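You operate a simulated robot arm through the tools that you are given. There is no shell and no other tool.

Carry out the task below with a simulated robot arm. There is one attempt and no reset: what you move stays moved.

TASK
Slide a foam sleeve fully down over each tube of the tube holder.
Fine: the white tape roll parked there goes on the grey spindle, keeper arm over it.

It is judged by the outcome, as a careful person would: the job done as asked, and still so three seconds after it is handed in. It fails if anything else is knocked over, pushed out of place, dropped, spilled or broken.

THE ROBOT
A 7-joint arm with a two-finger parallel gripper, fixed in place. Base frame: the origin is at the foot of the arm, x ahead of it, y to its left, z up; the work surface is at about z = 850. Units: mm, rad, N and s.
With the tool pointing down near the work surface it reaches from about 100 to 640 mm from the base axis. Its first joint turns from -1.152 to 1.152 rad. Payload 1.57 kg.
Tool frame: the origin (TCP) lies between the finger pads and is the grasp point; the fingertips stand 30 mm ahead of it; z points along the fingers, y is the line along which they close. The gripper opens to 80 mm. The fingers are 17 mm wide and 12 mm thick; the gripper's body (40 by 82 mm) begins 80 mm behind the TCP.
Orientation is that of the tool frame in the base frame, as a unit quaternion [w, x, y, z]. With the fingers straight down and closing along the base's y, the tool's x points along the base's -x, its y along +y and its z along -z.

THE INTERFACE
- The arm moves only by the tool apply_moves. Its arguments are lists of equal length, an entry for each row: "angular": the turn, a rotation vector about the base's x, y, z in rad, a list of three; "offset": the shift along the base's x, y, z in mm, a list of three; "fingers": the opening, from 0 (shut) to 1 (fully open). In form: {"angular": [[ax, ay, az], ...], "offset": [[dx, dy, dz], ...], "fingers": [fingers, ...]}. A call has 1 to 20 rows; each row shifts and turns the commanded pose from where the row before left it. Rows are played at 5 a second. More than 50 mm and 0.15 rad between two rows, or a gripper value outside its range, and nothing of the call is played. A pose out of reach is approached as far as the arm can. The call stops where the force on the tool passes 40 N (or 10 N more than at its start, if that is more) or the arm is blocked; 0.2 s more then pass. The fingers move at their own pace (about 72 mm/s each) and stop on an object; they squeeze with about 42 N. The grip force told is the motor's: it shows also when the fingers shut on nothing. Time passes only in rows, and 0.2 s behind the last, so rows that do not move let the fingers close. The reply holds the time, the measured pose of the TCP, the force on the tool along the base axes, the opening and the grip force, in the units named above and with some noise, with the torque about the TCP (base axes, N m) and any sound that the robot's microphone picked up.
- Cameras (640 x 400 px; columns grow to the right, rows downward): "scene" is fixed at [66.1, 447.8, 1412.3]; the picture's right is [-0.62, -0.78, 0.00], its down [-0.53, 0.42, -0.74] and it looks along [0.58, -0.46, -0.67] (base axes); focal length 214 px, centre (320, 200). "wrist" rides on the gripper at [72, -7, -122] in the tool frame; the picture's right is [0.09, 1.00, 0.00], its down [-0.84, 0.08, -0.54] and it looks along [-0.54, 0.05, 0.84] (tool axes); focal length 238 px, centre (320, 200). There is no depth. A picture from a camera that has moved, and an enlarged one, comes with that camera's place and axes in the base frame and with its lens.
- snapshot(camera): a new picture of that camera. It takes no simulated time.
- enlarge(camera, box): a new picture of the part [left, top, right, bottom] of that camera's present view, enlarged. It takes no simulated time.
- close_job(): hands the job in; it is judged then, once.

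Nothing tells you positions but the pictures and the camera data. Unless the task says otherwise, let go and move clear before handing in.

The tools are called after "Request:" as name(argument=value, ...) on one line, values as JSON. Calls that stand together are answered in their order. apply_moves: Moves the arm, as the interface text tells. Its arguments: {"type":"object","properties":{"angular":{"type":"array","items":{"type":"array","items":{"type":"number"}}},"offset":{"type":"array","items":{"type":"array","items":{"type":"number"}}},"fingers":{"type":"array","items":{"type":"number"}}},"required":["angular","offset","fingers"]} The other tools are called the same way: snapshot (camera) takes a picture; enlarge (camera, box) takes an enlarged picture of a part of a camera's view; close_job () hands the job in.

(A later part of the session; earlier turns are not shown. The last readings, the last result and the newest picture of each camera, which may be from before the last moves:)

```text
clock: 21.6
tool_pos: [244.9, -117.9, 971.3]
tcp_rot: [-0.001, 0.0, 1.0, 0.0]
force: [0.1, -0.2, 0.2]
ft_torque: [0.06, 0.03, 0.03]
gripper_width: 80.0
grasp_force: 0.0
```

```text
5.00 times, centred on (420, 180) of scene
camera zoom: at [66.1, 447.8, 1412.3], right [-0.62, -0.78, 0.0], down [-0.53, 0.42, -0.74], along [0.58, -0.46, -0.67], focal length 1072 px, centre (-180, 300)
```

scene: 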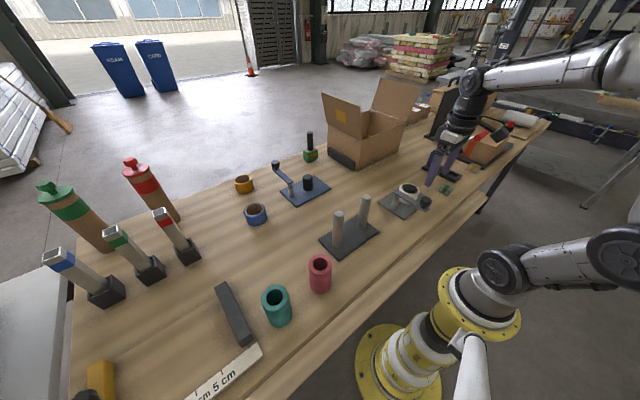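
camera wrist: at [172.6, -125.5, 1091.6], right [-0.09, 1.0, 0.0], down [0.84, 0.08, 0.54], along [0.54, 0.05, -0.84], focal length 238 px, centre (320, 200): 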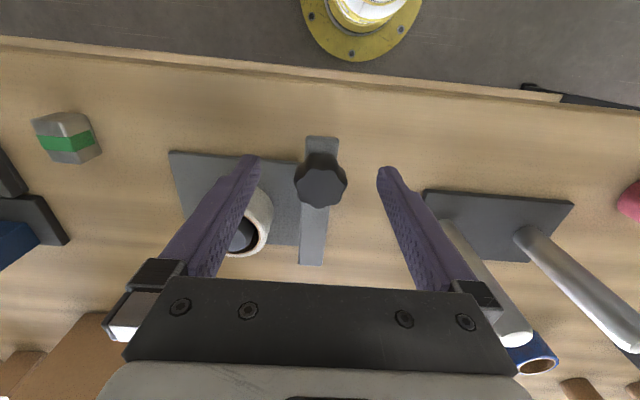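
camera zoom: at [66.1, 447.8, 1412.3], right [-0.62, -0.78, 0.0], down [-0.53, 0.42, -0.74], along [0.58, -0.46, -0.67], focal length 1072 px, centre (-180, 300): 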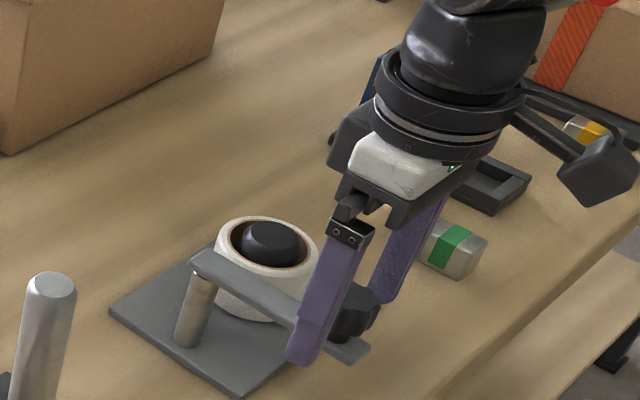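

The knob is centred between the fingers laterally and about 3 mm towards the base. I'll adjust, lower 3 mm and cage it.

Request:
apply_moves(angular=[[0, 0, 0], [0, 0, 0], [0, 0, 0], [0, 0, 0], [0, 0, 0]], offset=[[-2.5, 0, -3], [0, 0, 0], [0, 0, 0], [0, 0, 0], [0, 0, 0]], fingers=[1, 0.43, 0.43, 0.43, 0.43])

Request:
snapshot(camera="wrist")

Request:
enlarge(camera="scene", box=[390, 160, 450, 220])

```text
clock: 22.8
tool_pos: [242.2, -118.4, 967.5]
tcp_rot: [0.0, 0.0, 1.0, 0.0]
force: [-1.0, -0.2, -0.1]
ft_torque: [0.02, -0.02, 0.02]
gripper_width: 34.2
grasp_force: 0.1
```

```text
taken
camera wrist: at [170.3, -125.6, 1088.8], right [-0.09, 1.0, 0.0], down [0.84, 0.08, 0.54], along [0.54, 0.05, -0.84], focal length 238 px, centre (320, 200)
```

wrist: 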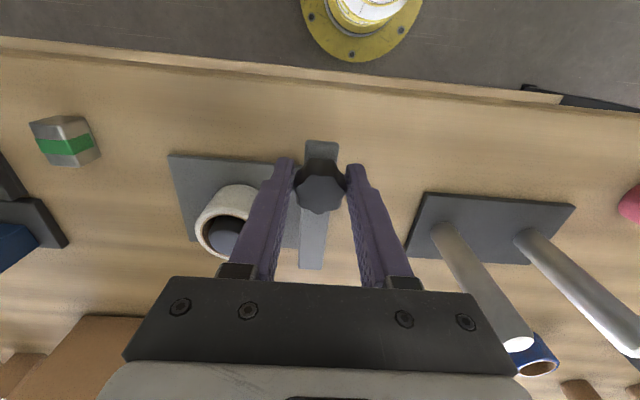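

```text
6.67 times, centred on (420, 190) of scene
camera zoom: at [66.1, 447.8, 1412.3], right [-0.62, -0.78, 0.0], down [-0.53, 0.42, -0.74], along [0.58, -0.46, -0.67], focal length 1430 px, centre (-347, 267)
```

zoom: 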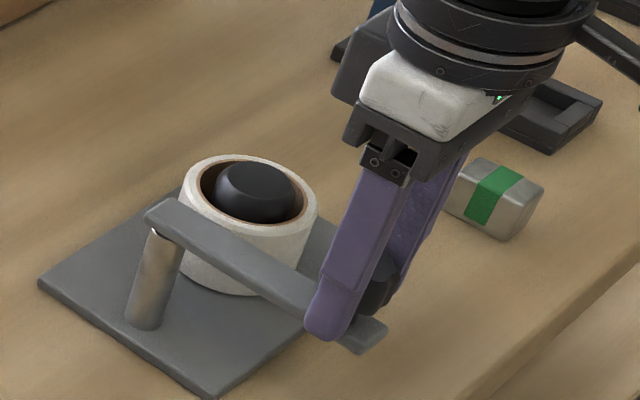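

The knob is caged with about 2 mm play. I'll start the arc around the post at (340, −118.5), turning the tool in step, with the first third as a test.

Request:
apply_moves(angular=[[0, 0, 0.1309], [0, 0, 0.1309], [0, 0, 0.1309], [0, 0, 0]], offset=[[0.82, -12.6, 0], [2.44, -12.4, 0], [4.02, -12.0, 0], [0, 0, 0]], fingers=[0.43, 0.43, 0.43, 0.43])

Request:
snapshot(camera="wrist")

Request:
enlarge(camera="scene", box=[390, 160, 450, 220])

```text
clock: 23.8
tool_pos: [250.7, -154.9, 965.8]
tcp_rot: [0.0, -0.197, 0.98, 0.0]
force: [-0.6, -0.1, 0.9]
ft_torque: [-0.01, 0.01, 0.02]
gripper_width: 35.1
grasp_force: 0.6
```

```text
taken
camera wrist: at [186.7, -189.8, 1088.1], right [-0.47, 0.88, 0.0], down [0.74, 0.39, 0.54], along [0.48, 0.25, -0.84], focal length 238 px, centre (320, 200)
```

wrist: 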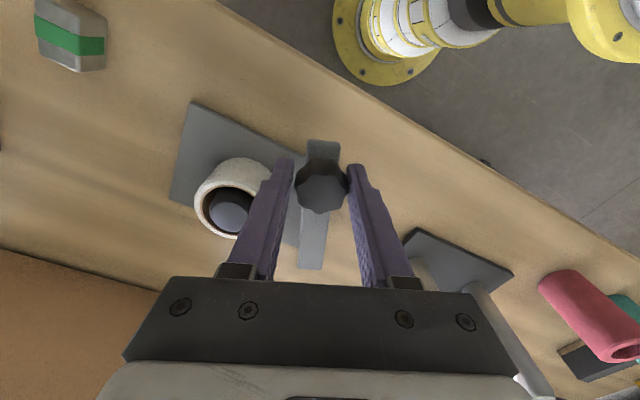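

```text
6.67 times, centred on (420, 190) of scene
camera zoom: at [66.1, 447.8, 1412.3], right [-0.62, -0.78, 0.0], down [-0.53, 0.42, -0.74], along [0.58, -0.46, -0.67], focal length 1430 px, centre (-347, 267)
```

zoom: 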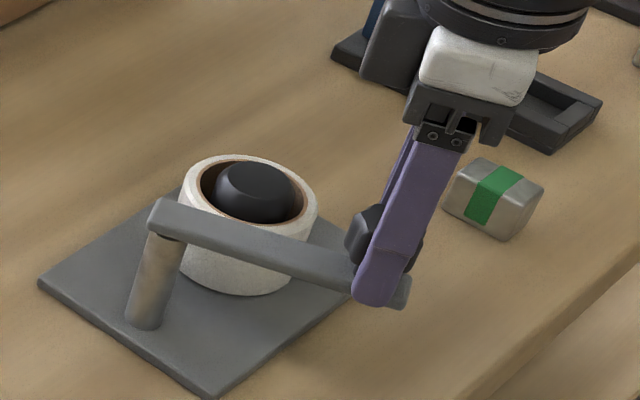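

The keeper arm swings freely with the tool. I'll continue the arc.

Request:
apply_moves(angular=[[0, 0, 0.1309], [0, 0, 0.1309], [0, 0, 0.1309], [0, 0, 0.1309], [0, 0, 0.1309], [0, 0, 0]], offset=[[5.6, -11.4, 0], [7.0, -10.5, 0], [8.3, -9.5, 0], [9.5, -8.3, 0], [10.5, -7.0, 0], [0, 0, 0]], fingers=[0.43, 0.43, 0.43, 0.43, 0.43, 0.43])

Request:
snapshot(camera="wrist")

Request:
enlarge(camera="scene", box=[380, 140, 460, 220])

```text
clock: 25.2
tool_pos: [290.6, -202.6, 966.3]
tcp_rot: [0.0, -0.501, 0.865, 0.0]
force: [-0.4, -0.9, -0.3]
ft_torque: [0.01, -0.02, -0.01]
gripper_width: 34.5
grasp_force: 0.2
```

```text
taken
camera wrist: at [261.0, -269.1, 1087.6], right [-0.91, 0.42, 0.0], down [0.35, 0.76, 0.54], along [0.23, 0.49, -0.84], focal length 238 px, centre (320, 200)
```

wrist: 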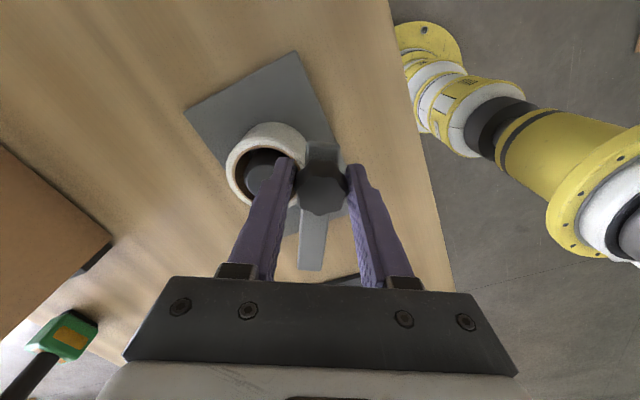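

```text
5.00 times, centred on (420, 180) of scene
camera zoom: at [66.1, 447.8, 1412.3], right [-0.62, -0.78, 0.0], down [-0.53, 0.42, -0.74], along [0.58, -0.46, -0.67], focal length 1072 px, centre (-180, 300)
```

zoom: 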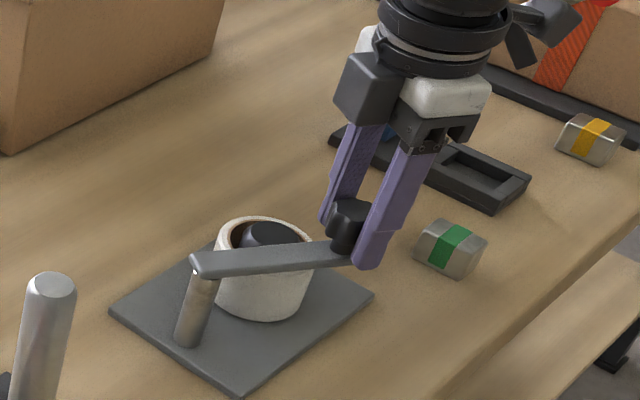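

Request:
apply_moves(angular=[[0, 0, 0.1309], [0, 0, 0.1309], [0, 0, 0.1309], [0, 0, 0.1309], [0, 0, 0]], offset=[[11.3, -5.6, 0], [12.0, -4.0, 0], [12.4, -2.4, 0], [14.0, -0.8, 0], [0, 0, 0]], fingers=[0.43, 0.43, 0.43, 0.43, 0.43])

Request:
snapshot(camera="wrist")

Request:
enlarge(camera="scene", box=[380, 140, 460, 220])

```text
clock: 26.4
tool_pos: [341.7, -214.3, 966.0]
tcp_rot: [0.0, 0.708, -0.706, -0.001]
force: [-0.7, -0.5, -0.1]
ft_torque: [0.02, 0.01, 0.0]
gripper_width: 34.8
grasp_force: 0.5
```

```text
taken
camera wrist: at [347.3, -286.9, 1087.8], right [-1.0, -0.09, 0.0], down [-0.08, 0.84, 0.54], along [-0.05, 0.54, -0.84], focal length 238 px, centre (320, 200)
```

wrist: 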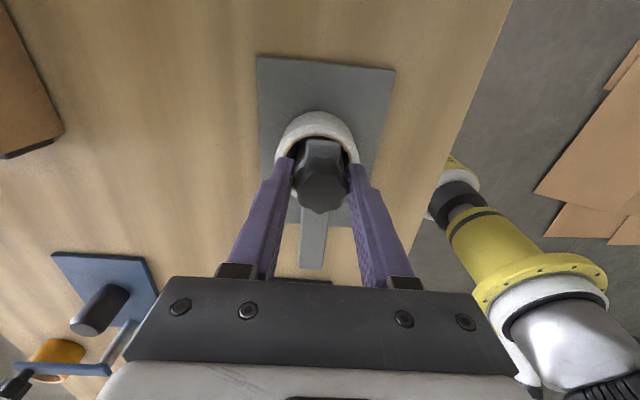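

```text
5.00 times, centred on (420, 180) of scene
camera zoom: at [66.1, 447.8, 1412.3], right [-0.62, -0.78, 0.0], down [-0.53, 0.42, -0.74], along [0.58, -0.46, -0.67], focal length 1072 px, centre (-180, 300)
```

zoom: 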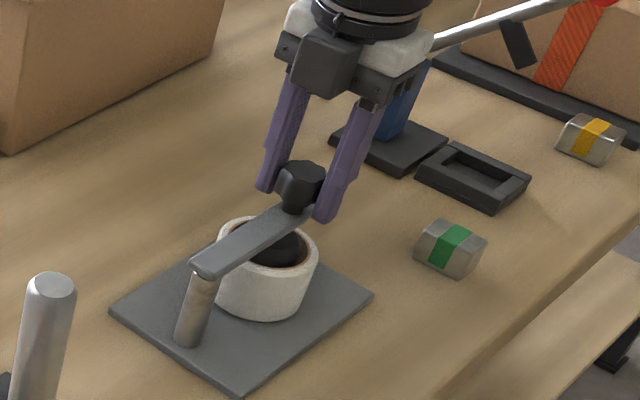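

The keeper arm now lies across the roll and peg. I'll open the fingers and lift straight up.

Request:
apply_moves(angular=[[0, 0, 0], [0, 0, 0], [0, 0, 0], [0, 0, 0], [0, 0, 0], [0, 0, 0], [0, 0, 0]], offset=[[0, 0, 0], [0, 0, 0], [0, 0, 0], [0, 0, 30], [0, 0, 40], [0, 0, 40], [0, 0, 20]], fingers=[0.8, 1, 1, 1, 1, 1, 1])

Request:
snapshot(camera="wrist")

Request:
enlarge(camera="scene", box=[380, 140, 460, 220])

```text
clock: 28.0
tool_pos: [339.1, -212.4, 1097.4]
tcp_rot: [0.0, 0.708, -0.707, 0.0]
force: [-0.7, -0.4, -0.2]
ft_torque: [-0.01, 0.0, -0.03]
gripper_width: 80.3
grasp_force: 0.1
```

```text
taken
camera wrist: at [346.7, -286.5, 1219.4], right [-1.0, -0.09, 0.0], down [-0.08, 0.84, 0.54], along [-0.05, 0.54, -0.84], focal length 238 px, centre (320, 200)
```

wrist: 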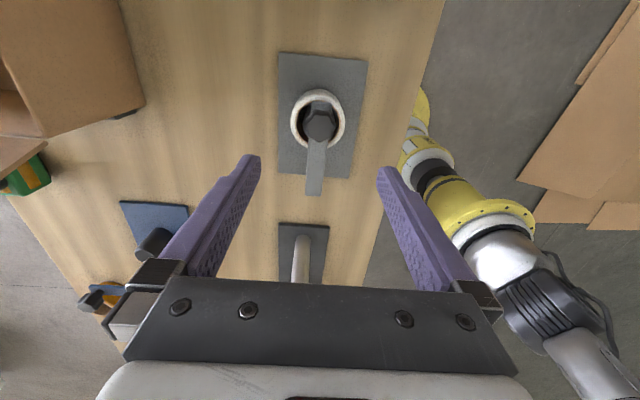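

```text
5.00 times, centred on (420, 180) of scene
camera zoom: at [66.1, 447.8, 1412.3], right [-0.62, -0.78, 0.0], down [-0.53, 0.42, -0.74], along [0.58, -0.46, -0.67], focal length 1072 px, centre (-180, 300)
```

zoom: 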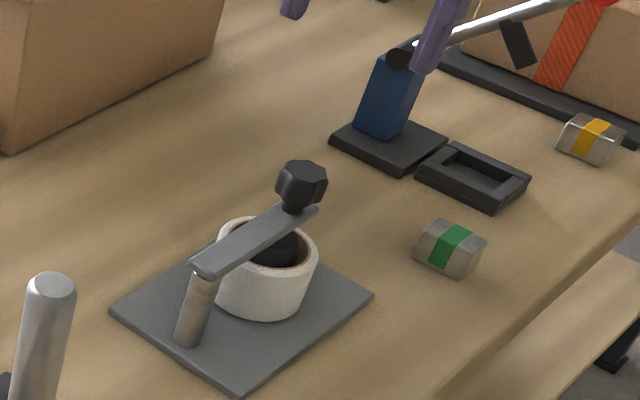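

The keeper arm is across the roll and stays put. Now for the sleeves: I'll turn the tool back and travel to hover above the pink sleeve near (284, 273).

Request:
apply_moves(angular=[[0, 0, -0.1428], [0, 0, -0.1428], [0, 0, -0.1428], [0, 0, -0.1428], [0, 0, -0.1428], [0, 0, -0.1428], [0, 0, -0.1428], [0, 0, -0.1428], [0, 0, -0.1428], [0, 0, -0.1428], [0, 0, -0.1428], [0, 0, 0]], offset=[[-5, 44.1, 3], [-5, 44.1, 3], [-5, 44.1, 3], [-5, 44.1, 3], [-5, 44.1, 0], [-5, 44.1, 0], [-5, 44.1, 0], [-5, 44.1, 0], [-5, 44.1, 0], [-5, 44.1, 0], [-5, 44.1, 0], [0, 0, 0]], fingers=[1, 1, 1, 1, 1, 1, 1, 1, 1, 1, 1, 1])

Request:
snapshot(camera="wrist")

Request:
snapshot(camera="scene")

```text
clock: 30.6
tool_pos: [287.5, 271.9, 1107.9]
tcp_rot: [0.0, 0.0, 1.0, 0.0]
force: [0.4, 0.2, -0.3]
ft_torque: [-0.01, -0.02, -0.02]
gripper_width: 80.0
grasp_force: 0.0
```

```text
taken
camera wrist: at [216.0, 265.3, 1229.9], right [-0.09, 1.0, 0.0], down [0.84, 0.08, 0.54], along [0.54, 0.05, -0.84], focal length 238 px, centre (320, 200)
```

wrist: 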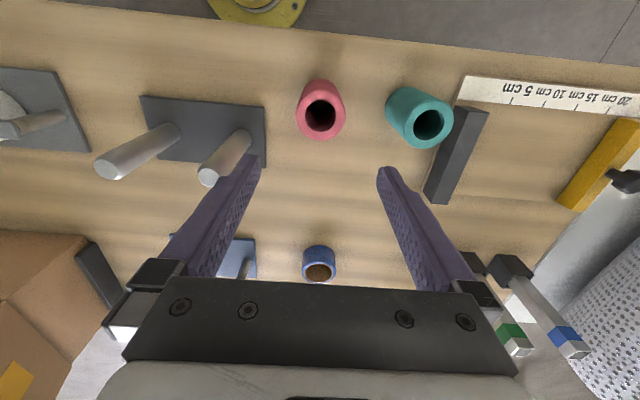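

```text
taken
```

scene: 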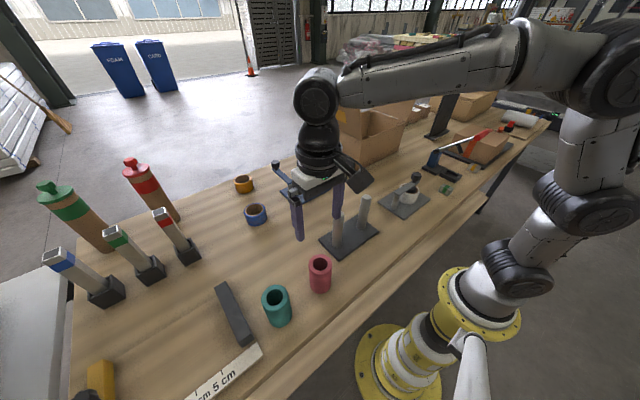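

Request:
enlarge(camera="wrist", box=[260, 60, 480, 180])

```text
2.91 times, centred on (370, 120) of wrist
camera zoom: at [216.0, 265.3, 1229.9], right [-0.09, 1.0, 0.0], down [0.84, 0.08, 0.54], along [0.54, 0.05, -0.84], focal length 693 px, centre (174, 433)
```

zoom: 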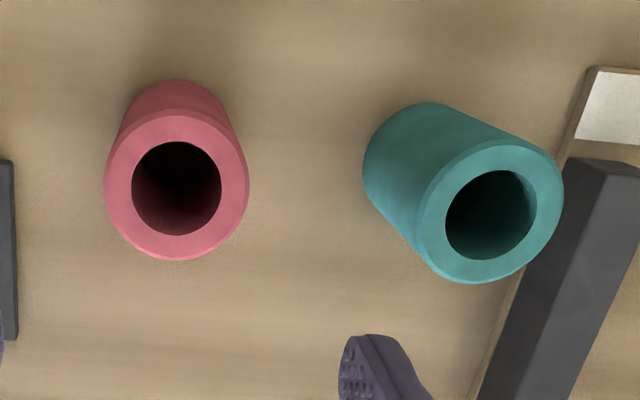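

The pink sleeve's top centre is at about (282, 272.4), roughly 57 mm across. I'll shift −5.6 mm in x and descend to just above it, then re-check.

Request:
apply_moves(angular=[[0, 0, 0], [0, 0, 0], [0, 0, 0], [0, 0, 0], [0, 0, 0]], offset=[[-5.6, 0.5, -25], [0, 0, -30], [0, 0, -30], [0, 0, -30], [0, 0, 0]], fingers=[1, 1, 1, 1, 1])

Request:
snapshot(camera="wrist")

Request:
enlarge(camera="scene", box=[250, 220, 390, 330])

```text
clock: 31.8
tool_pos: [282.5, 268.2, 993.1]
tcp_rot: [-0.001, -0.002, 1.0, 0.0]
force: [0.2, -0.2, -1.0]
ft_torque: [-0.04, 0.0, 0.01]
gripper_width: 80.0
grasp_force: 0.0
```

```text
taken
camera wrist: at [210.7, 261.2, 1114.0], right [-0.09, 1.0, 0.0], down [0.84, 0.08, 0.54], along [0.54, 0.05, -0.84], focal length 238 px, centre (320, 200)
```

wrist: 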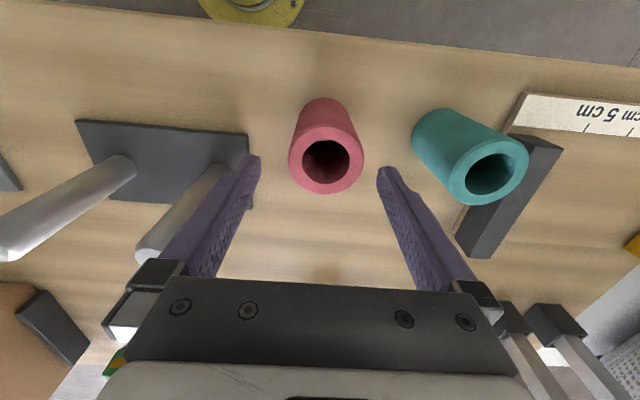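

```text
3.64 times, centred on (320, 275) of scene
camera zoom: at [66.1, 447.8, 1412.3], right [-0.62, -0.78, 0.0], down [-0.53, 0.42, -0.74], along [0.58, -0.46, -0.67], focal length 780 px, centre (320, -73)
```

zoom: 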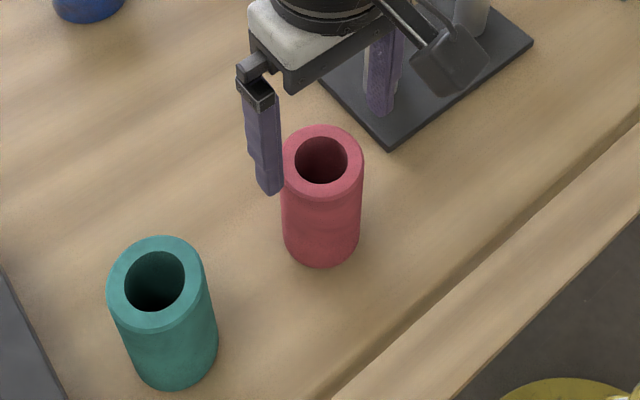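

The sleeve centre is now about (280.7, 271.7), so the tool needs +3.5 mm in y and −1.5 mm in x. I'll apply that and lower partway around it.

Request:
apply_moves(angular=[[0, 0, 0], [0, 0, 0], [0, 0, 0], [0, 0, 0]], offset=[[-1.5, 3.5, 0], [0, 0, -10], [0, 0, -15], [0, 0, 0]], fingers=[1, 1, 1, 1])

Request:
snapshot(camera="wrist")

```text
clock: 32.8
tool_pos: [280.4, 273.1, 968.7]
tcp_rot: [0.0, -0.001, 1.0, 0.0]
force: [0.6, 0.9, 0.0]
ft_torque: [0.02, -0.01, 0.01]
gripper_width: 79.5
grasp_force: 0.0
```

```text
taken
camera wrist: at [207.1, 266.5, 1090.1], right [-0.09, 1.0, 0.0], down [0.84, 0.08, 0.54], along [0.54, 0.05, -0.84], focal length 238 px, centre (320, 200)
```

wrist: 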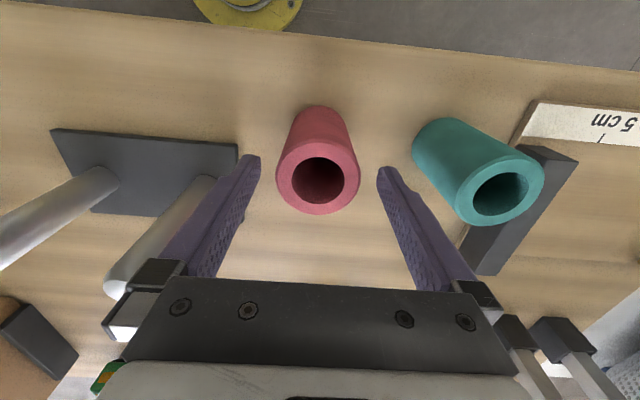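

Well centred now. I'll lower to the grasp height at z≈930 and close on the pink sleeve.

Request:
apply_moves(angular=[[0, 0, 0], [0, 0, 0], [0, 0, 0], [0, 0, 0], [0, 0, 0], [0, 0, 0], [0, 0, 0]], offset=[[0, -0.8, -15], [0, 0, -15], [0, 0, -9], [0, 0, 0], [0, 0, 0], [0, 0, 0], [0, 0, 0]], fingers=[1, 1, 1, 1, 0.5, 0.5, 0.5])

Request:
snapshot(camera="wrist")

Request:
enlarge(camera="scene", box=[250, 200, 390, 320])

```text
clock: 34.4
tool_pos: [278.8, 274.8, 929.7]
tcp_rot: [0.0, -0.001, 1.0, 0.0]
force: [0.1, -0.5, 0.3]
ft_torque: [-0.01, 0.01, 0.0]
gripper_width: 56.6
grasp_force: 41.8
```

```text
taken
camera wrist: at [206.4, 267.0, 1051.1], right [-0.09, 1.0, 0.0], down [0.84, 0.08, 0.54], along [0.54, 0.05, -0.84], focal length 238 px, centre (320, 200)
```

wrist: 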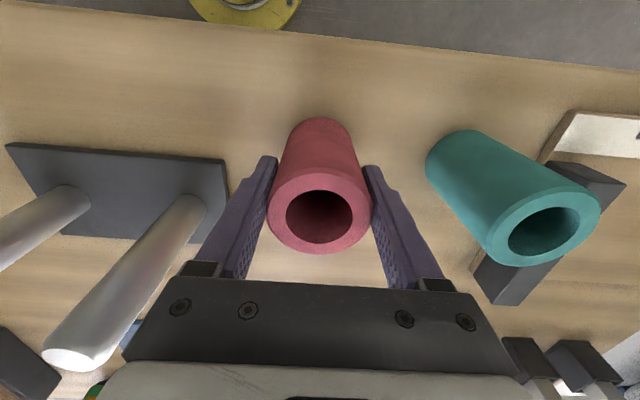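

```text
3.33 times, centred on (320, 260) of scene
camera zoom: at [66.1, 447.8, 1412.3], right [-0.62, -0.78, 0.0], down [-0.53, 0.42, -0.74], along [0.58, -0.46, -0.67], focal length 715 px, centre (320, 0)
```

zoom: 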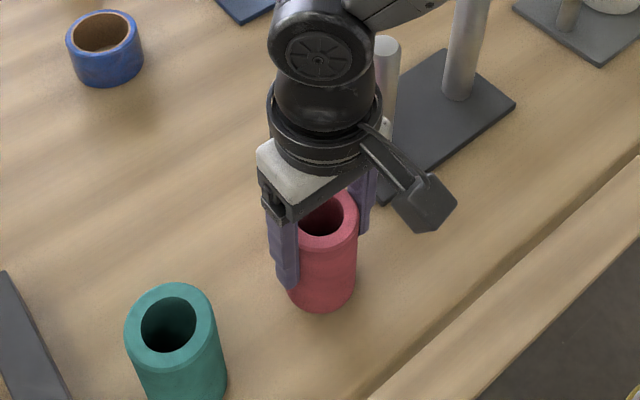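

The sleeve is gripped at 56.6 mm. I'll lift it well above the tube tops.

Request:
apply_moves(angular=[[0, 0, 0], [0, 0, 0], [0, 0, 0], [0, 0, 0], [0, 0, 0], [0, 0, 0], [0, 0, 0]], offset=[[0, 0, 10], [0, 0, 25], [0, 0, 35], [0, 0, 35], [0, 0, 35], [0, 0, 35], [0, 0, 0]], fingers=[0.5, 0.5, 0.5, 0.5, 0.5, 0.5, 0.5])

Request:
snapshot(camera="wrist")

Request:
enlarge(camera="scene", box=[250, 160, 410, 300])

```text
clock: 36.0
tool_pos: [279.3, 272.8, 1105.6]
tcp_rot: [0.001, 0.0, 1.0, 0.001]
force: [-0.6, -0.9, -0.2]
ft_torque: [0.0, 0.03, -0.04]
gripper_width: 56.6
grasp_force: 41.9
```

```text
taken
camera wrist: at [207.7, 266.0, 1227.2], right [-0.09, 1.0, 0.0], down [0.84, 0.08, 0.54], along [0.54, 0.05, -0.84], focal length 238 px, centre (320, 200)
```

wrist: 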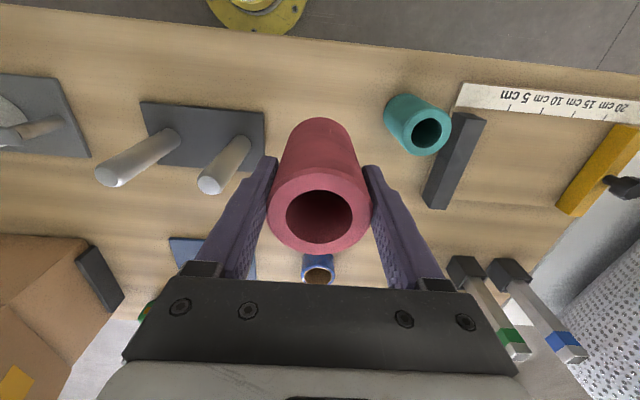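

```text
2.86 times, centred on (330, 230) of scene
camera zoom: at [66.1, 447.8, 1412.3], right [-0.62, -0.78, 0.0], down [-0.53, 0.42, -0.74], along [0.58, -0.46, -0.67], focal length 613 px, centre (291, 114)
```

zoom: 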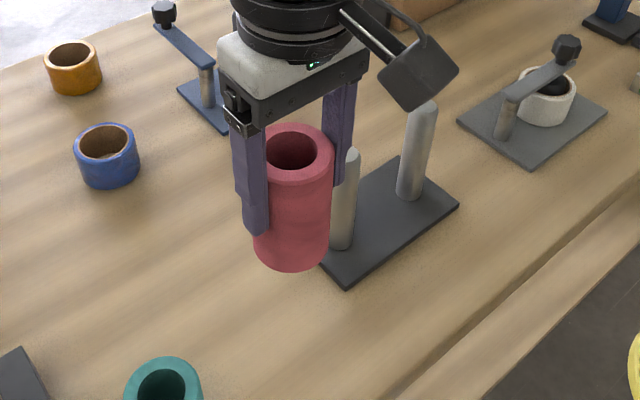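

The sleeve is held with its bottom at z≈1026. Its centre seems to sit about 4 mm ahead (+x) of the TCP. I'll carry it over the far tube at (350, 44) and check alignment from both cameras before lowering.

Request:
apply_moves(angular=[[0, 0, 0], [0, 0, 0], [0, 0, 0], [0, 0, 0], [0, 0, 0], [0, 0, 0], [0, 0, 0], [0, 0, 0]], offset=[[10, -33, 0], [10, -33, 0], [10, -33, 0], [10, -33, 0], [10, -33, 0], [10, -33, 0], [7, -30.5, 0], [0, 0, 0]], fingers=[0.5, 0.5, 0.5, 0.5, 0.5, 0.5, 0.5, 0.5])

Request:
snapshot(camera="wrist")

Request:
enlarge(camera="scene", box=[310, 140, 430, 260])

```text
clock: 37.8
tool_pos: [346.3, 45.4, 1102.5]
tcp_rot: [0.0, 0.0, 1.0, 0.0]
force: [0.2, -0.4, -0.6]
ft_torque: [0.03, 0.0, 0.0]
gripper_width: 56.5
grasp_force: 41.4
```

```text
taken
camera wrist: at [273.8, 37.7, 1224.2], right [-0.09, 1.0, 0.0], down [0.84, 0.08, 0.54], along [0.54, 0.05, -0.84], focal length 238 px, centre (320, 200)
```

wrist: 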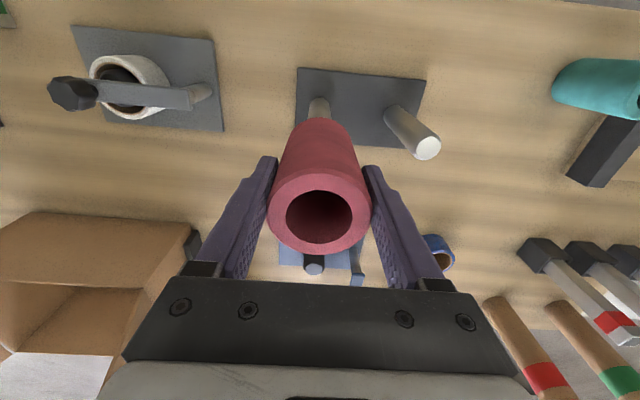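

```text
3.33 times, centred on (370, 200) of scene
camera zoom: at [66.1, 447.8, 1412.3], right [-0.62, -0.78, 0.0], down [-0.53, 0.42, -0.74], along [0.58, -0.46, -0.67], focal length 715 px, centre (153, 200)
```

zoom: 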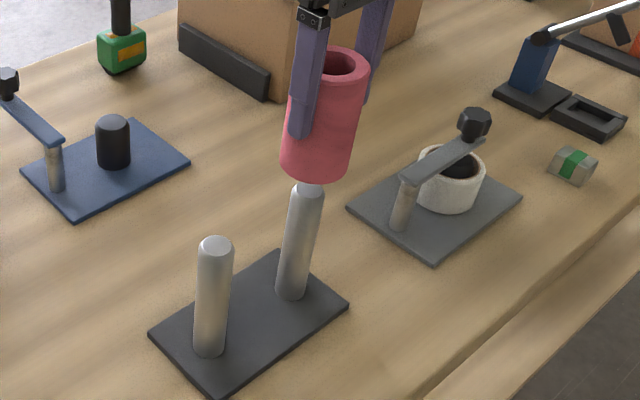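

I'll enlarge both views around the sleeve bottom and tube top to measure the residual offset.

Request:
enlarge(camera="scene", box=[345, 150, 395, 235])

Request:
enlarge(camera="wrist", box=[250, 60, 400, 260])

Request:
enlarge(camera="wrist", box=[270, 60, 370, 130])

```text
4.71 times, centred on (370, 192) of scene
camera zoom: at [66.1, 447.8, 1412.3], right [-0.62, -0.78, 0.0], down [-0.53, 0.42, -0.74], along [0.58, -0.46, -0.67], focal length 1009 px, centre (85, 235)
```

zoom: 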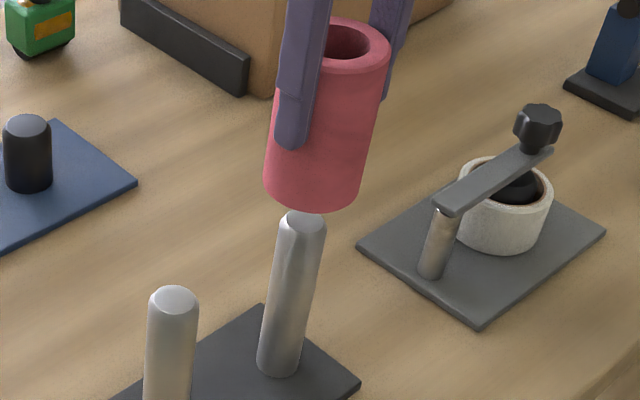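

```text
2.00 times, centred on (325, 160) of wrist
camera zoom: at [273.8, 37.7, 1224.2], right [-0.09, 1.0, 0.0], down [0.84, 0.08, 0.54], along [0.54, 0.05, -0.84], focal length 477 px, centre (310, 280)
```

zoom: 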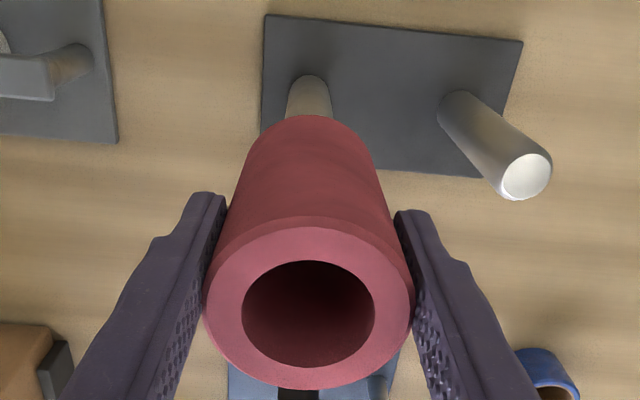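

```text
5.71 times, centred on (320, 95) of wrist
camera zoom: at [273.8, 37.7, 1224.2], right [-0.09, 1.0, 0.0], down [0.84, 0.08, 0.54], along [0.54, 0.05, -0.84], focal length 1362 px, centre (320, 800)
```

zoom: 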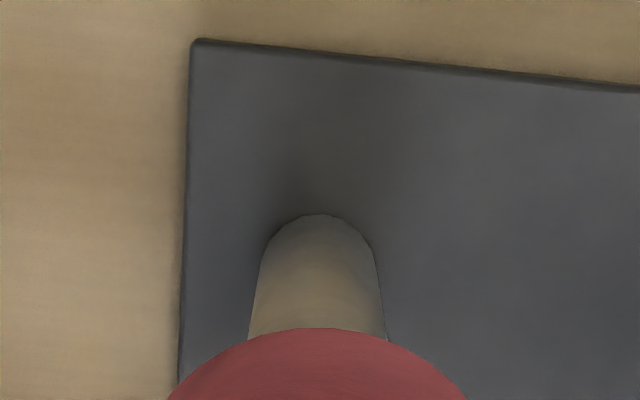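

Both views agree: the sleeve axis and tube axis coincide within about 1 mm. I'll lower slowly until the sleeve mouth passes the tube top, then check forces.

Request:
apply_moves(angular=[[0, 0, 0], [0, 0, 0], [0, 0, 0], [0, 0, 0], [0, 0, 0], [0, 0, 0]], offset=[[0, 0, -10], [0, 0, -10], [0, 0, -6], [0, 0, -6], [0, 0, -5], [0, 0, 0]], fingers=[0.5, 0.5, 0.5, 0.5, 0.5, 0.5])

Request:
enlarge(camera="scene", box=[345, 150, 395, 235])

Request:
enlarge(camera="wrist", box=[250, 60, 400, 260])

```text
clock: 39.2
tool_pos: [346.8, 44.9, 1068.3]
tcp_rot: [0.0, -0.001, 1.0, 0.0]
force: [0.0, 0.1, 0.5]
ft_torque: [0.01, 0.0, 0.01]
gripper_width: 56.3
grasp_force: 41.7
```

```text
4.71 times, centred on (370, 192) of scene
camera zoom: at [66.1, 447.8, 1412.3], right [-0.62, -0.78, 0.0], down [-0.53, 0.42, -0.74], along [0.58, -0.46, -0.67], focal length 1009 px, centre (85, 235)
```

zoom: 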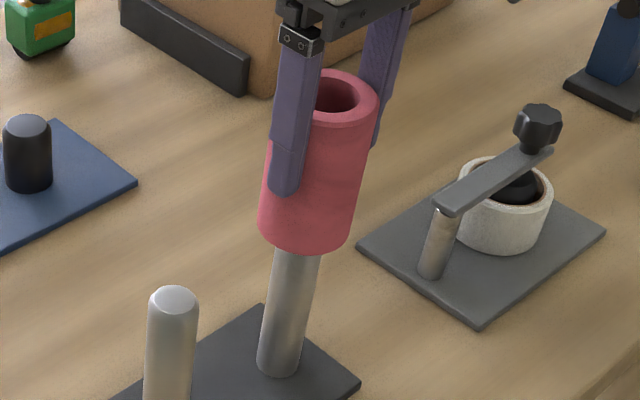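

```text
2.00 times, centred on (325, 160) of wrist
camera zoom: at [274.0, 36.7, 1189.4], right [-0.09, 1.0, 0.0], down [0.84, 0.08, 0.54], along [0.54, 0.05, -0.84], focal length 477 px, centre (310, 280)
```

zoom: 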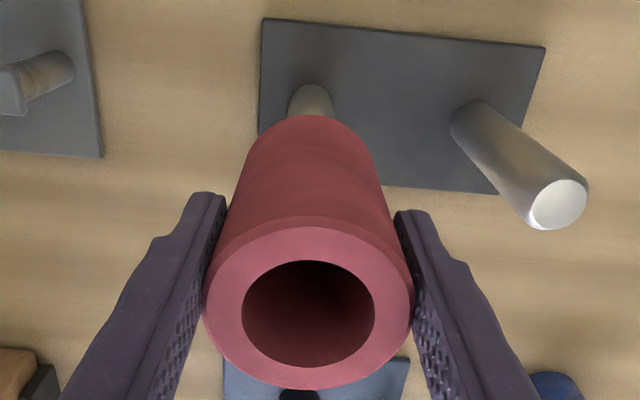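

No contact force with the mouth at about the tube top. I'll continue lowering in moderate steps.

Request:
apply_moves(angular=[[0, 0, 0], [0, 0, 0], [0, 0, 0], [0, 0, 0], [0, 0, 0], [0, 0, 0]], offset=[[0, 0, -5], [0, 0, -7], [0, 0, -8], [0, 0, -10], [0, 0, -10], [0, 0, 0]], fingers=[0.5, 0.5, 0.5, 0.5, 0.5, 0.5])

Request:
enlarge(camera="scene", box=[345, 150, 395, 235])

Request:
enlarge(camera="wrist", box=[250, 60, 400, 260])

```text
clock: 40.6
tool_pos: [345.7, 45.8, 1027.4]
tcp_rot: [0.001, -0.001, 1.0, 0.0]
force: [-0.9, -0.3, -0.2]
ft_torque: [-0.05, -0.03, -0.02]
gripper_width: 56.3
grasp_force: 41.8
```

```text
4.71 times, centred on (370, 192) of scene
camera zoom: at [66.1, 447.8, 1412.3], right [-0.62, -0.78, 0.0], down [-0.53, 0.42, -0.74], along [0.58, -0.46, -0.67], focal length 1009 px, centre (85, 235)
```

zoom: 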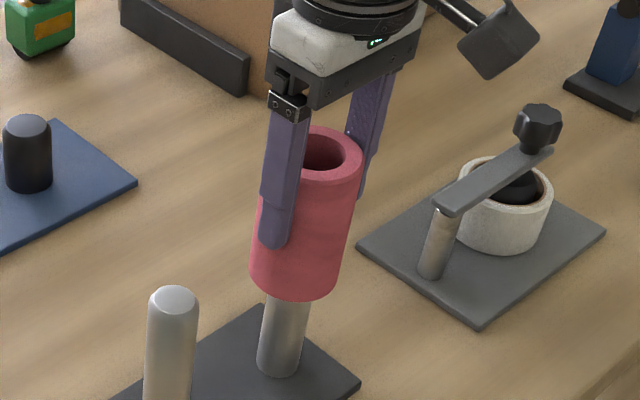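

```text
2.00 times, centred on (325, 160) of wrist
camera zoom: at [273.9, 38.0, 1149.3], right [-0.09, 1.0, 0.0], down [0.84, 0.08, 0.54], along [0.54, 0.05, -0.84], focal length 477 px, centre (310, 280)
```

zoom: 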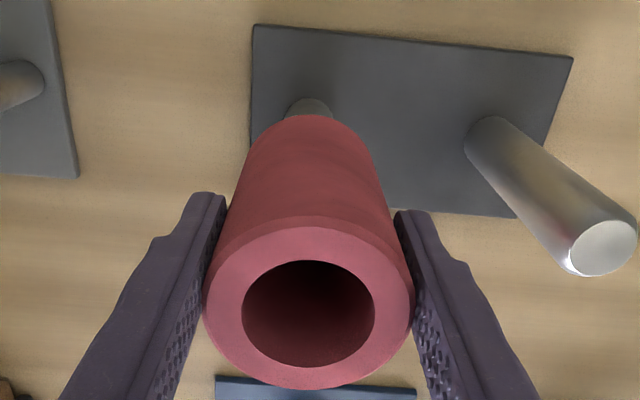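

The sleeve is sliding freely over the tube. I'll continue down.

Request:
apply_moves(angular=[[0, 0, 0], [0, 0, 0], [0, 0, 0], [0, 0, 0], [0, 0, 0], [0, 0, 0], [0, 0, 0]], offset=[[0, 0, -12], [0, 0, -12], [0, 0, -12], [0, 0, -12], [0, 0, -12], [0, 0, -12], [0, 0, 0]], fingers=[0.5, 0.5, 0.5, 0.5, 0.5, 0.5, 0.5])

Request:
enlarge(camera="scene", box=[345, 150, 395, 235])

Request:
enlarge(camera="wrist", box=[250, 60, 400, 260])

```text
clock: 42.2
tool_pos: [346.9, 46.0, 955.5]
tcp_rot: [0.0, -0.001, 1.0, 0.001]
force: [-0.2, 0.3, -0.7]
ft_torque: [-0.01, 0.02, 0.0]
gripper_width: 56.2
grasp_force: 41.5
```

```text
4.71 times, centred on (370, 192) of scene
camera zoom: at [66.1, 447.8, 1412.3], right [-0.62, -0.78, 0.0], down [-0.53, 0.42, -0.74], along [0.58, -0.46, -0.67], focal length 1009 px, centre (85, 235)
```

zoom: 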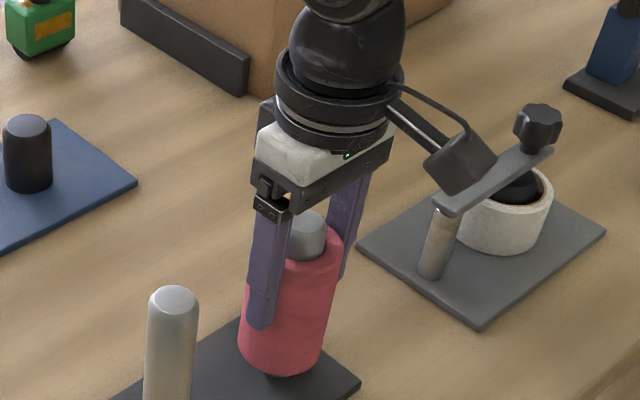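

```text
2.00 times, centred on (325, 160) of wrist
camera zoom: at [274.1, 37.4, 1076.7], right [-0.09, 1.0, 0.0], down [0.84, 0.08, 0.54], along [0.54, 0.05, -0.84], focal length 477 px, centre (310, 280)
```

zoom: 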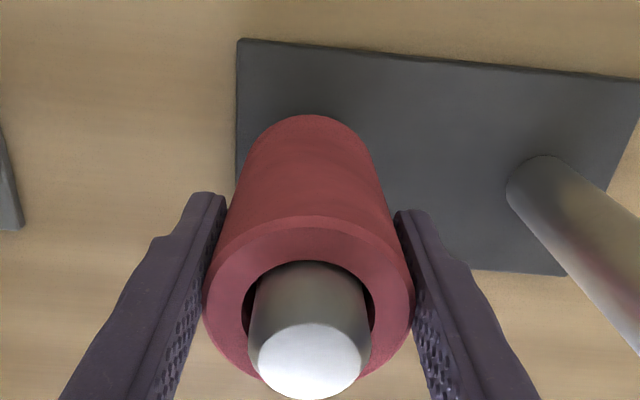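

The tube now protrudes from the sleeve top and about 17 mm remain. I'll finish gently until contact with the plate.

Request:
apply_moves(angular=[[0, 0, 0], [0, 0, 0], [0, 0, 0], [0, 0, 0], [0, 0, 0]], offset=[[0, 0, -6], [0, 0, -5], [0, 0, -3], [0, 0, -2], [0, 0, 0]], fingers=[0.5, 0.5, 0.5, 0.5, 0.5])

```text
clock: 43.4
tool_pos: [345.9, 43.8, 940.1]
tcp_rot: [0.0, -0.001, 1.0, 0.0]
force: [0.1, 0.9, 0.1]
ft_torque: [0.02, 0.0, 0.0]
gripper_width: 56.3
grasp_force: 41.9
```

Request:
apply_moves(angular=[[0, 0, 0], [0, 0, 0], [0, 0, 0], [0, 0, 0]], offset=[[0, 0, -1], [0, 0, -1], [0, 0, -1], [0, 0, 0]], fingers=[0.5, 0.5, 0.5, 0.5])

Request:
enlarge(camera="scene", box=[335, 180, 395, 240])

```text
clock: 44.4
tool_pos: [346.7, 44.6, 938.8]
tcp_rot: [0.001, -0.001, 1.0, 0.0]
force: [-11.0, -9.4, 31.6]
ft_torque: [-0.58, 0.29, -0.17]
gripper_width: 56.5
grasp_force: 41.9
```

```text
6.67 times, centred on (365, 210) of scene
camera zoom: at [65.5, 447.6, 1412.4], right [-0.62, -0.78, 0.0], down [-0.53, 0.42, -0.74], along [0.58, -0.46, -0.67], focal length 1430 px, centre (20, 133)
```

zoom: 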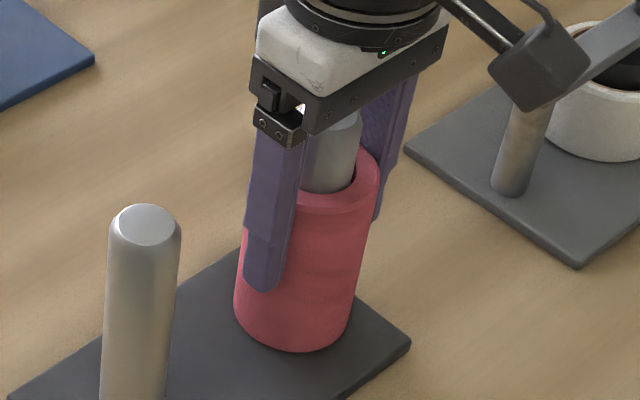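

There's 32 N of contact, so the sleeve is seated on the plate. I'll ease off a millimetre and release.

Request:
apply_moves(angular=[[0, 0, 0], [0, 0, 0], [0, 0, 0], [0, 0, 0]], offset=[[0, 0, 1.2], [0, 0, 0], [0, 0, 0], [0, 0, 0]], fingers=[0.5, 0.8, 1, 1])

Request:
enlarge(camera="scene", box=[335, 180, 395, 240])

Request:
enlarge(camera="wrist", box=[250, 60, 400, 260])

```text
clock: 45.4
tool_pos: [346.4, 45.6, 937.9]
tcp_rot: [0.0, -0.001, 1.0, 0.0]
force: [0.8, 1.0, -0.1]
ft_torque: [-0.01, 0.0, 0.0]
gripper_width: 79.9
grasp_force: 0.0
```

```text
6.67 times, centred on (365, 210) of scene
camera zoom: at [66.1, 447.8, 1412.3], right [-0.62, -0.78, 0.0], down [-0.53, 0.42, -0.74], along [0.58, -0.46, -0.67], focal length 1430 px, centre (20, 133)
```

zoom: 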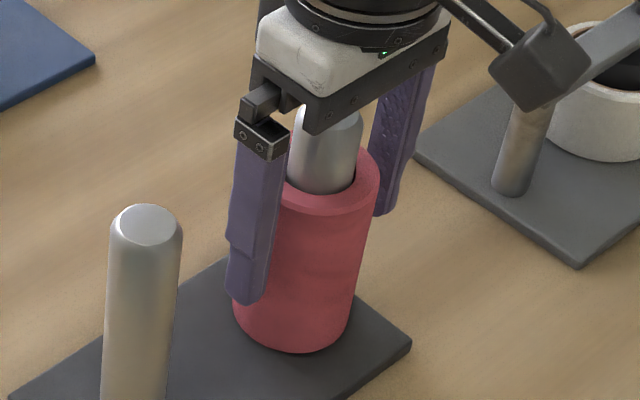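

```text
2.00 times, centred on (325, 160) of wrist
camera zoom: at [274.3, 37.6, 1059.8], right [-0.09, 1.0, 0.0], down [0.84, 0.08, 0.54], along [0.54, 0.05, -0.84], focal length 477 px, centre (310, 280)
```

zoom: 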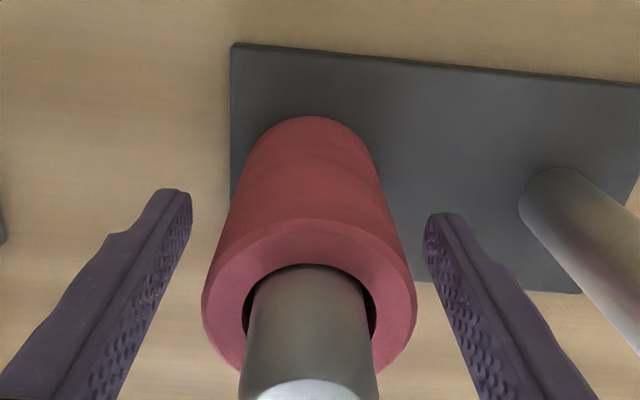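

Released with clearance on both sides. I'll rise straight up, then go to the teal sleeve.

Request:
apply_moves(angular=[[0, 0, 0], [0, 0, 0], [0, 0, 0], [0, 0, 0], [0, 0, 0], [0, 0, 0]], offset=[[0, 0, 15], [0, 0, 30], [0, 0, 40], [0, 0, 45], [0, 0, 40], [0, 0, 0]], fingers=[1, 1, 1, 1, 1, 1])

Request:
snapshot(camera="wrist")

Request:
enlarge(camera="scene", box=[310, 150, 430, 250])

```text
clock: 46.8
tool_pos: [347.2, 45.6, 1107.4]
tcp_rot: [0.0, -0.001, 1.0, 0.0]
force: [-0.1, 0.7, 0.2]
ft_torque: [0.03, 0.02, -0.03]
gripper_width: 80.0
grasp_force: 0.0
```

```text
taken
camera wrist: at [275.6, 38.6, 1229.6], right [-0.09, 1.0, 0.0], down [0.84, 0.08, 0.54], along [0.54, 0.05, -0.84], focal length 238 px, centre (320, 200)
```

wrist: 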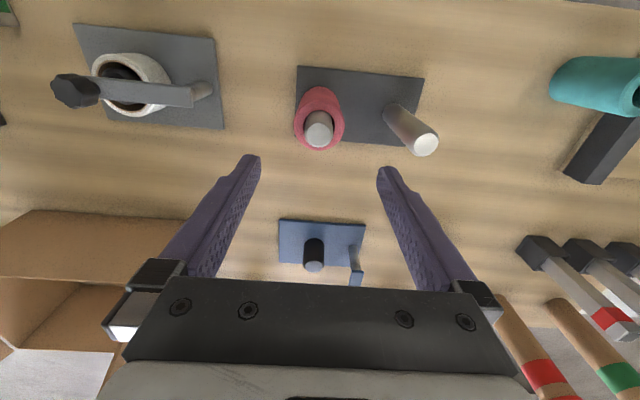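

```text
4.00 times, centred on (370, 200) of scene
camera zoom: at [66.1, 447.8, 1412.3], right [-0.62, -0.78, 0.0], down [-0.53, 0.42, -0.74], along [0.58, -0.46, -0.67], focal length 858 px, centre (120, 200)
```

zoom: 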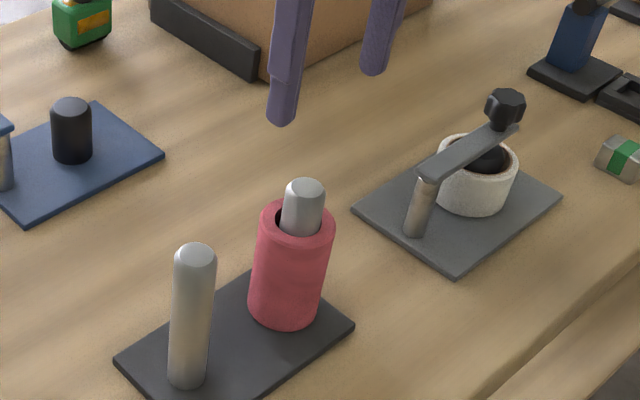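

Pink is fully seated and the bare tube hasn't moved. Now I'll travel to hover above the teal sleeve near (282, 399).

Request:
apply_moves(angular=[[0, 0, 0], [0, 0, 0], [0, 0, 0], [0, 0, 0], [0, 0, 0], [0, 0, 0], [0, 0, 0], [0, 0, 0], [0, 0, 0], [0, 0, 0]], offset=[[-7, 39.3, 0], [-7, 39.3, 0], [-7, 39.3, 0], [-7, 39.3, 0], [-7, 39.3, 0], [-7, 39.3, 0], [-7, 39.3, 0], [-7, 39.3, 0], [-7, 39.1, 0], [0, 0, 0]], fingers=[1, 1, 1, 1, 1, 1, 1, 1, 1, 1])

Request:
snapshot(camera="wrist")

Request:
snapshot(camera="scene")

```text
clock: 49.0
tool_pos: [283.6, 400.5, 1107.8]
tcp_rot: [0.001, 0.0, 1.0, 0.001]
force: [-0.7, 0.1, -0.2]
ft_torque: [-0.02, -0.01, -0.03]
gripper_width: 80.2
grasp_force: 0.2
```

```text
taken
camera wrist: at [210.8, 392.5, 1229.7], right [-0.09, 1.0, 0.0], down [0.84, 0.08, 0.54], along [0.54, 0.05, -0.84], focal length 238 px, centre (320, 200)
```

wrist: 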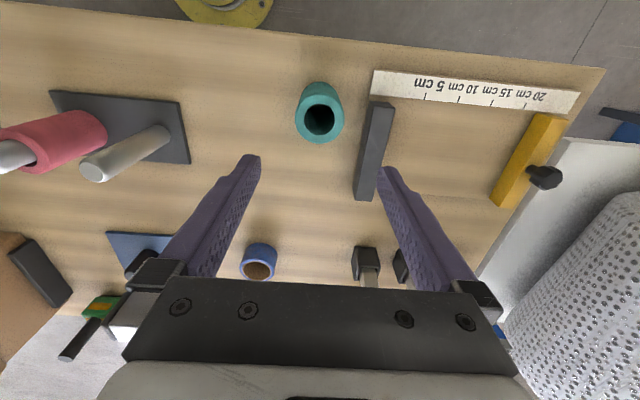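

```text
taken
```

scene: 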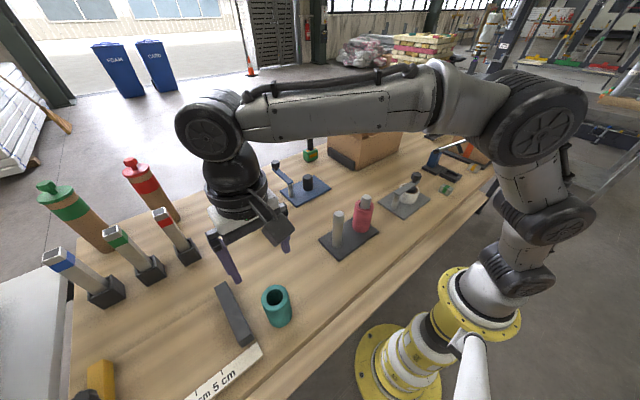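

Request:
enlarge(camera="wrist", box=[270, 60, 430, 180])

```text
3.33 times, centred on (350, 120) of wrist
camera zoom: at [210.8, 392.5, 1229.7], right [-0.09, 1.0, 0.0], down [0.84, 0.08, 0.54], along [0.54, 0.05, -0.84], focal length 794 px, centre (220, 467)
```

zoom: 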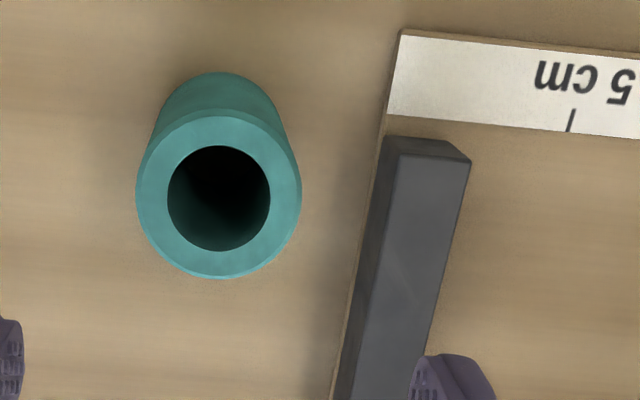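

Request:
apply_moves(angular=[[0, 0, 0], [0, 0, 0], [0, 0, 0], [0, 0, 0], [0, 0, 0], [0, 0, 0]], offset=[[-1, -2, -25], [0, 0, -30], [0, 0, -30], [0, 0, -30], [0, 0, -20], [0, 0, 0]], fingers=[1, 1, 1, 1, 1, 1])

Request:
snapshot(camera="wrist")

Request:
enlarge(camera="wrist", box=[240, 80, 400, 240])

```text
clock: 50.4
tool_pos: [281.8, 396.5, 972.3]
tcp_rot: [0.0, 0.0, 1.0, 0.0]
force: [-0.5, 1.0, 1.0]
ft_torque: [0.0, -0.01, -0.01]
gripper_width: 79.9
grasp_force: 0.0
```

```text
taken
camera wrist: at [209.6, 389.5, 1093.8], right [-0.09, 1.0, 0.0], down [0.84, 0.08, 0.54], along [0.54, 0.05, -0.84], focal length 238 px, centre (320, 200)
```

wrist: 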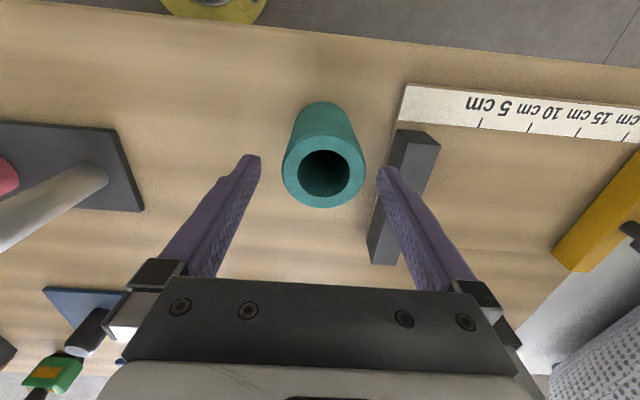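

```text
2.50 times, centred on (320, 160) of wrist
camera zoom: at [209.6, 389.5, 1093.8], right [-0.09, 1.0, 0.0], down [0.84, 0.08, 0.54], along [0.54, 0.05, -0.84], focal length 596 px, centre (320, 300)
```

zoom: 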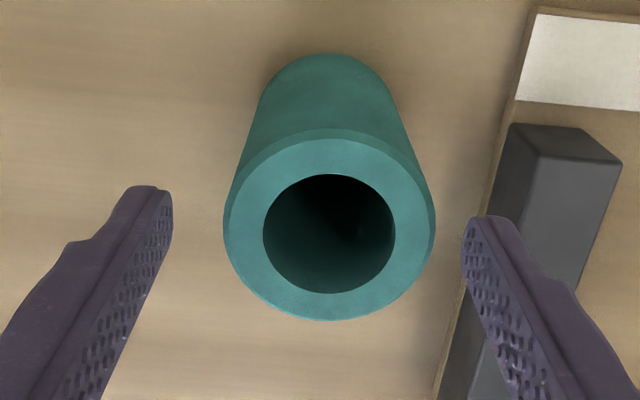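

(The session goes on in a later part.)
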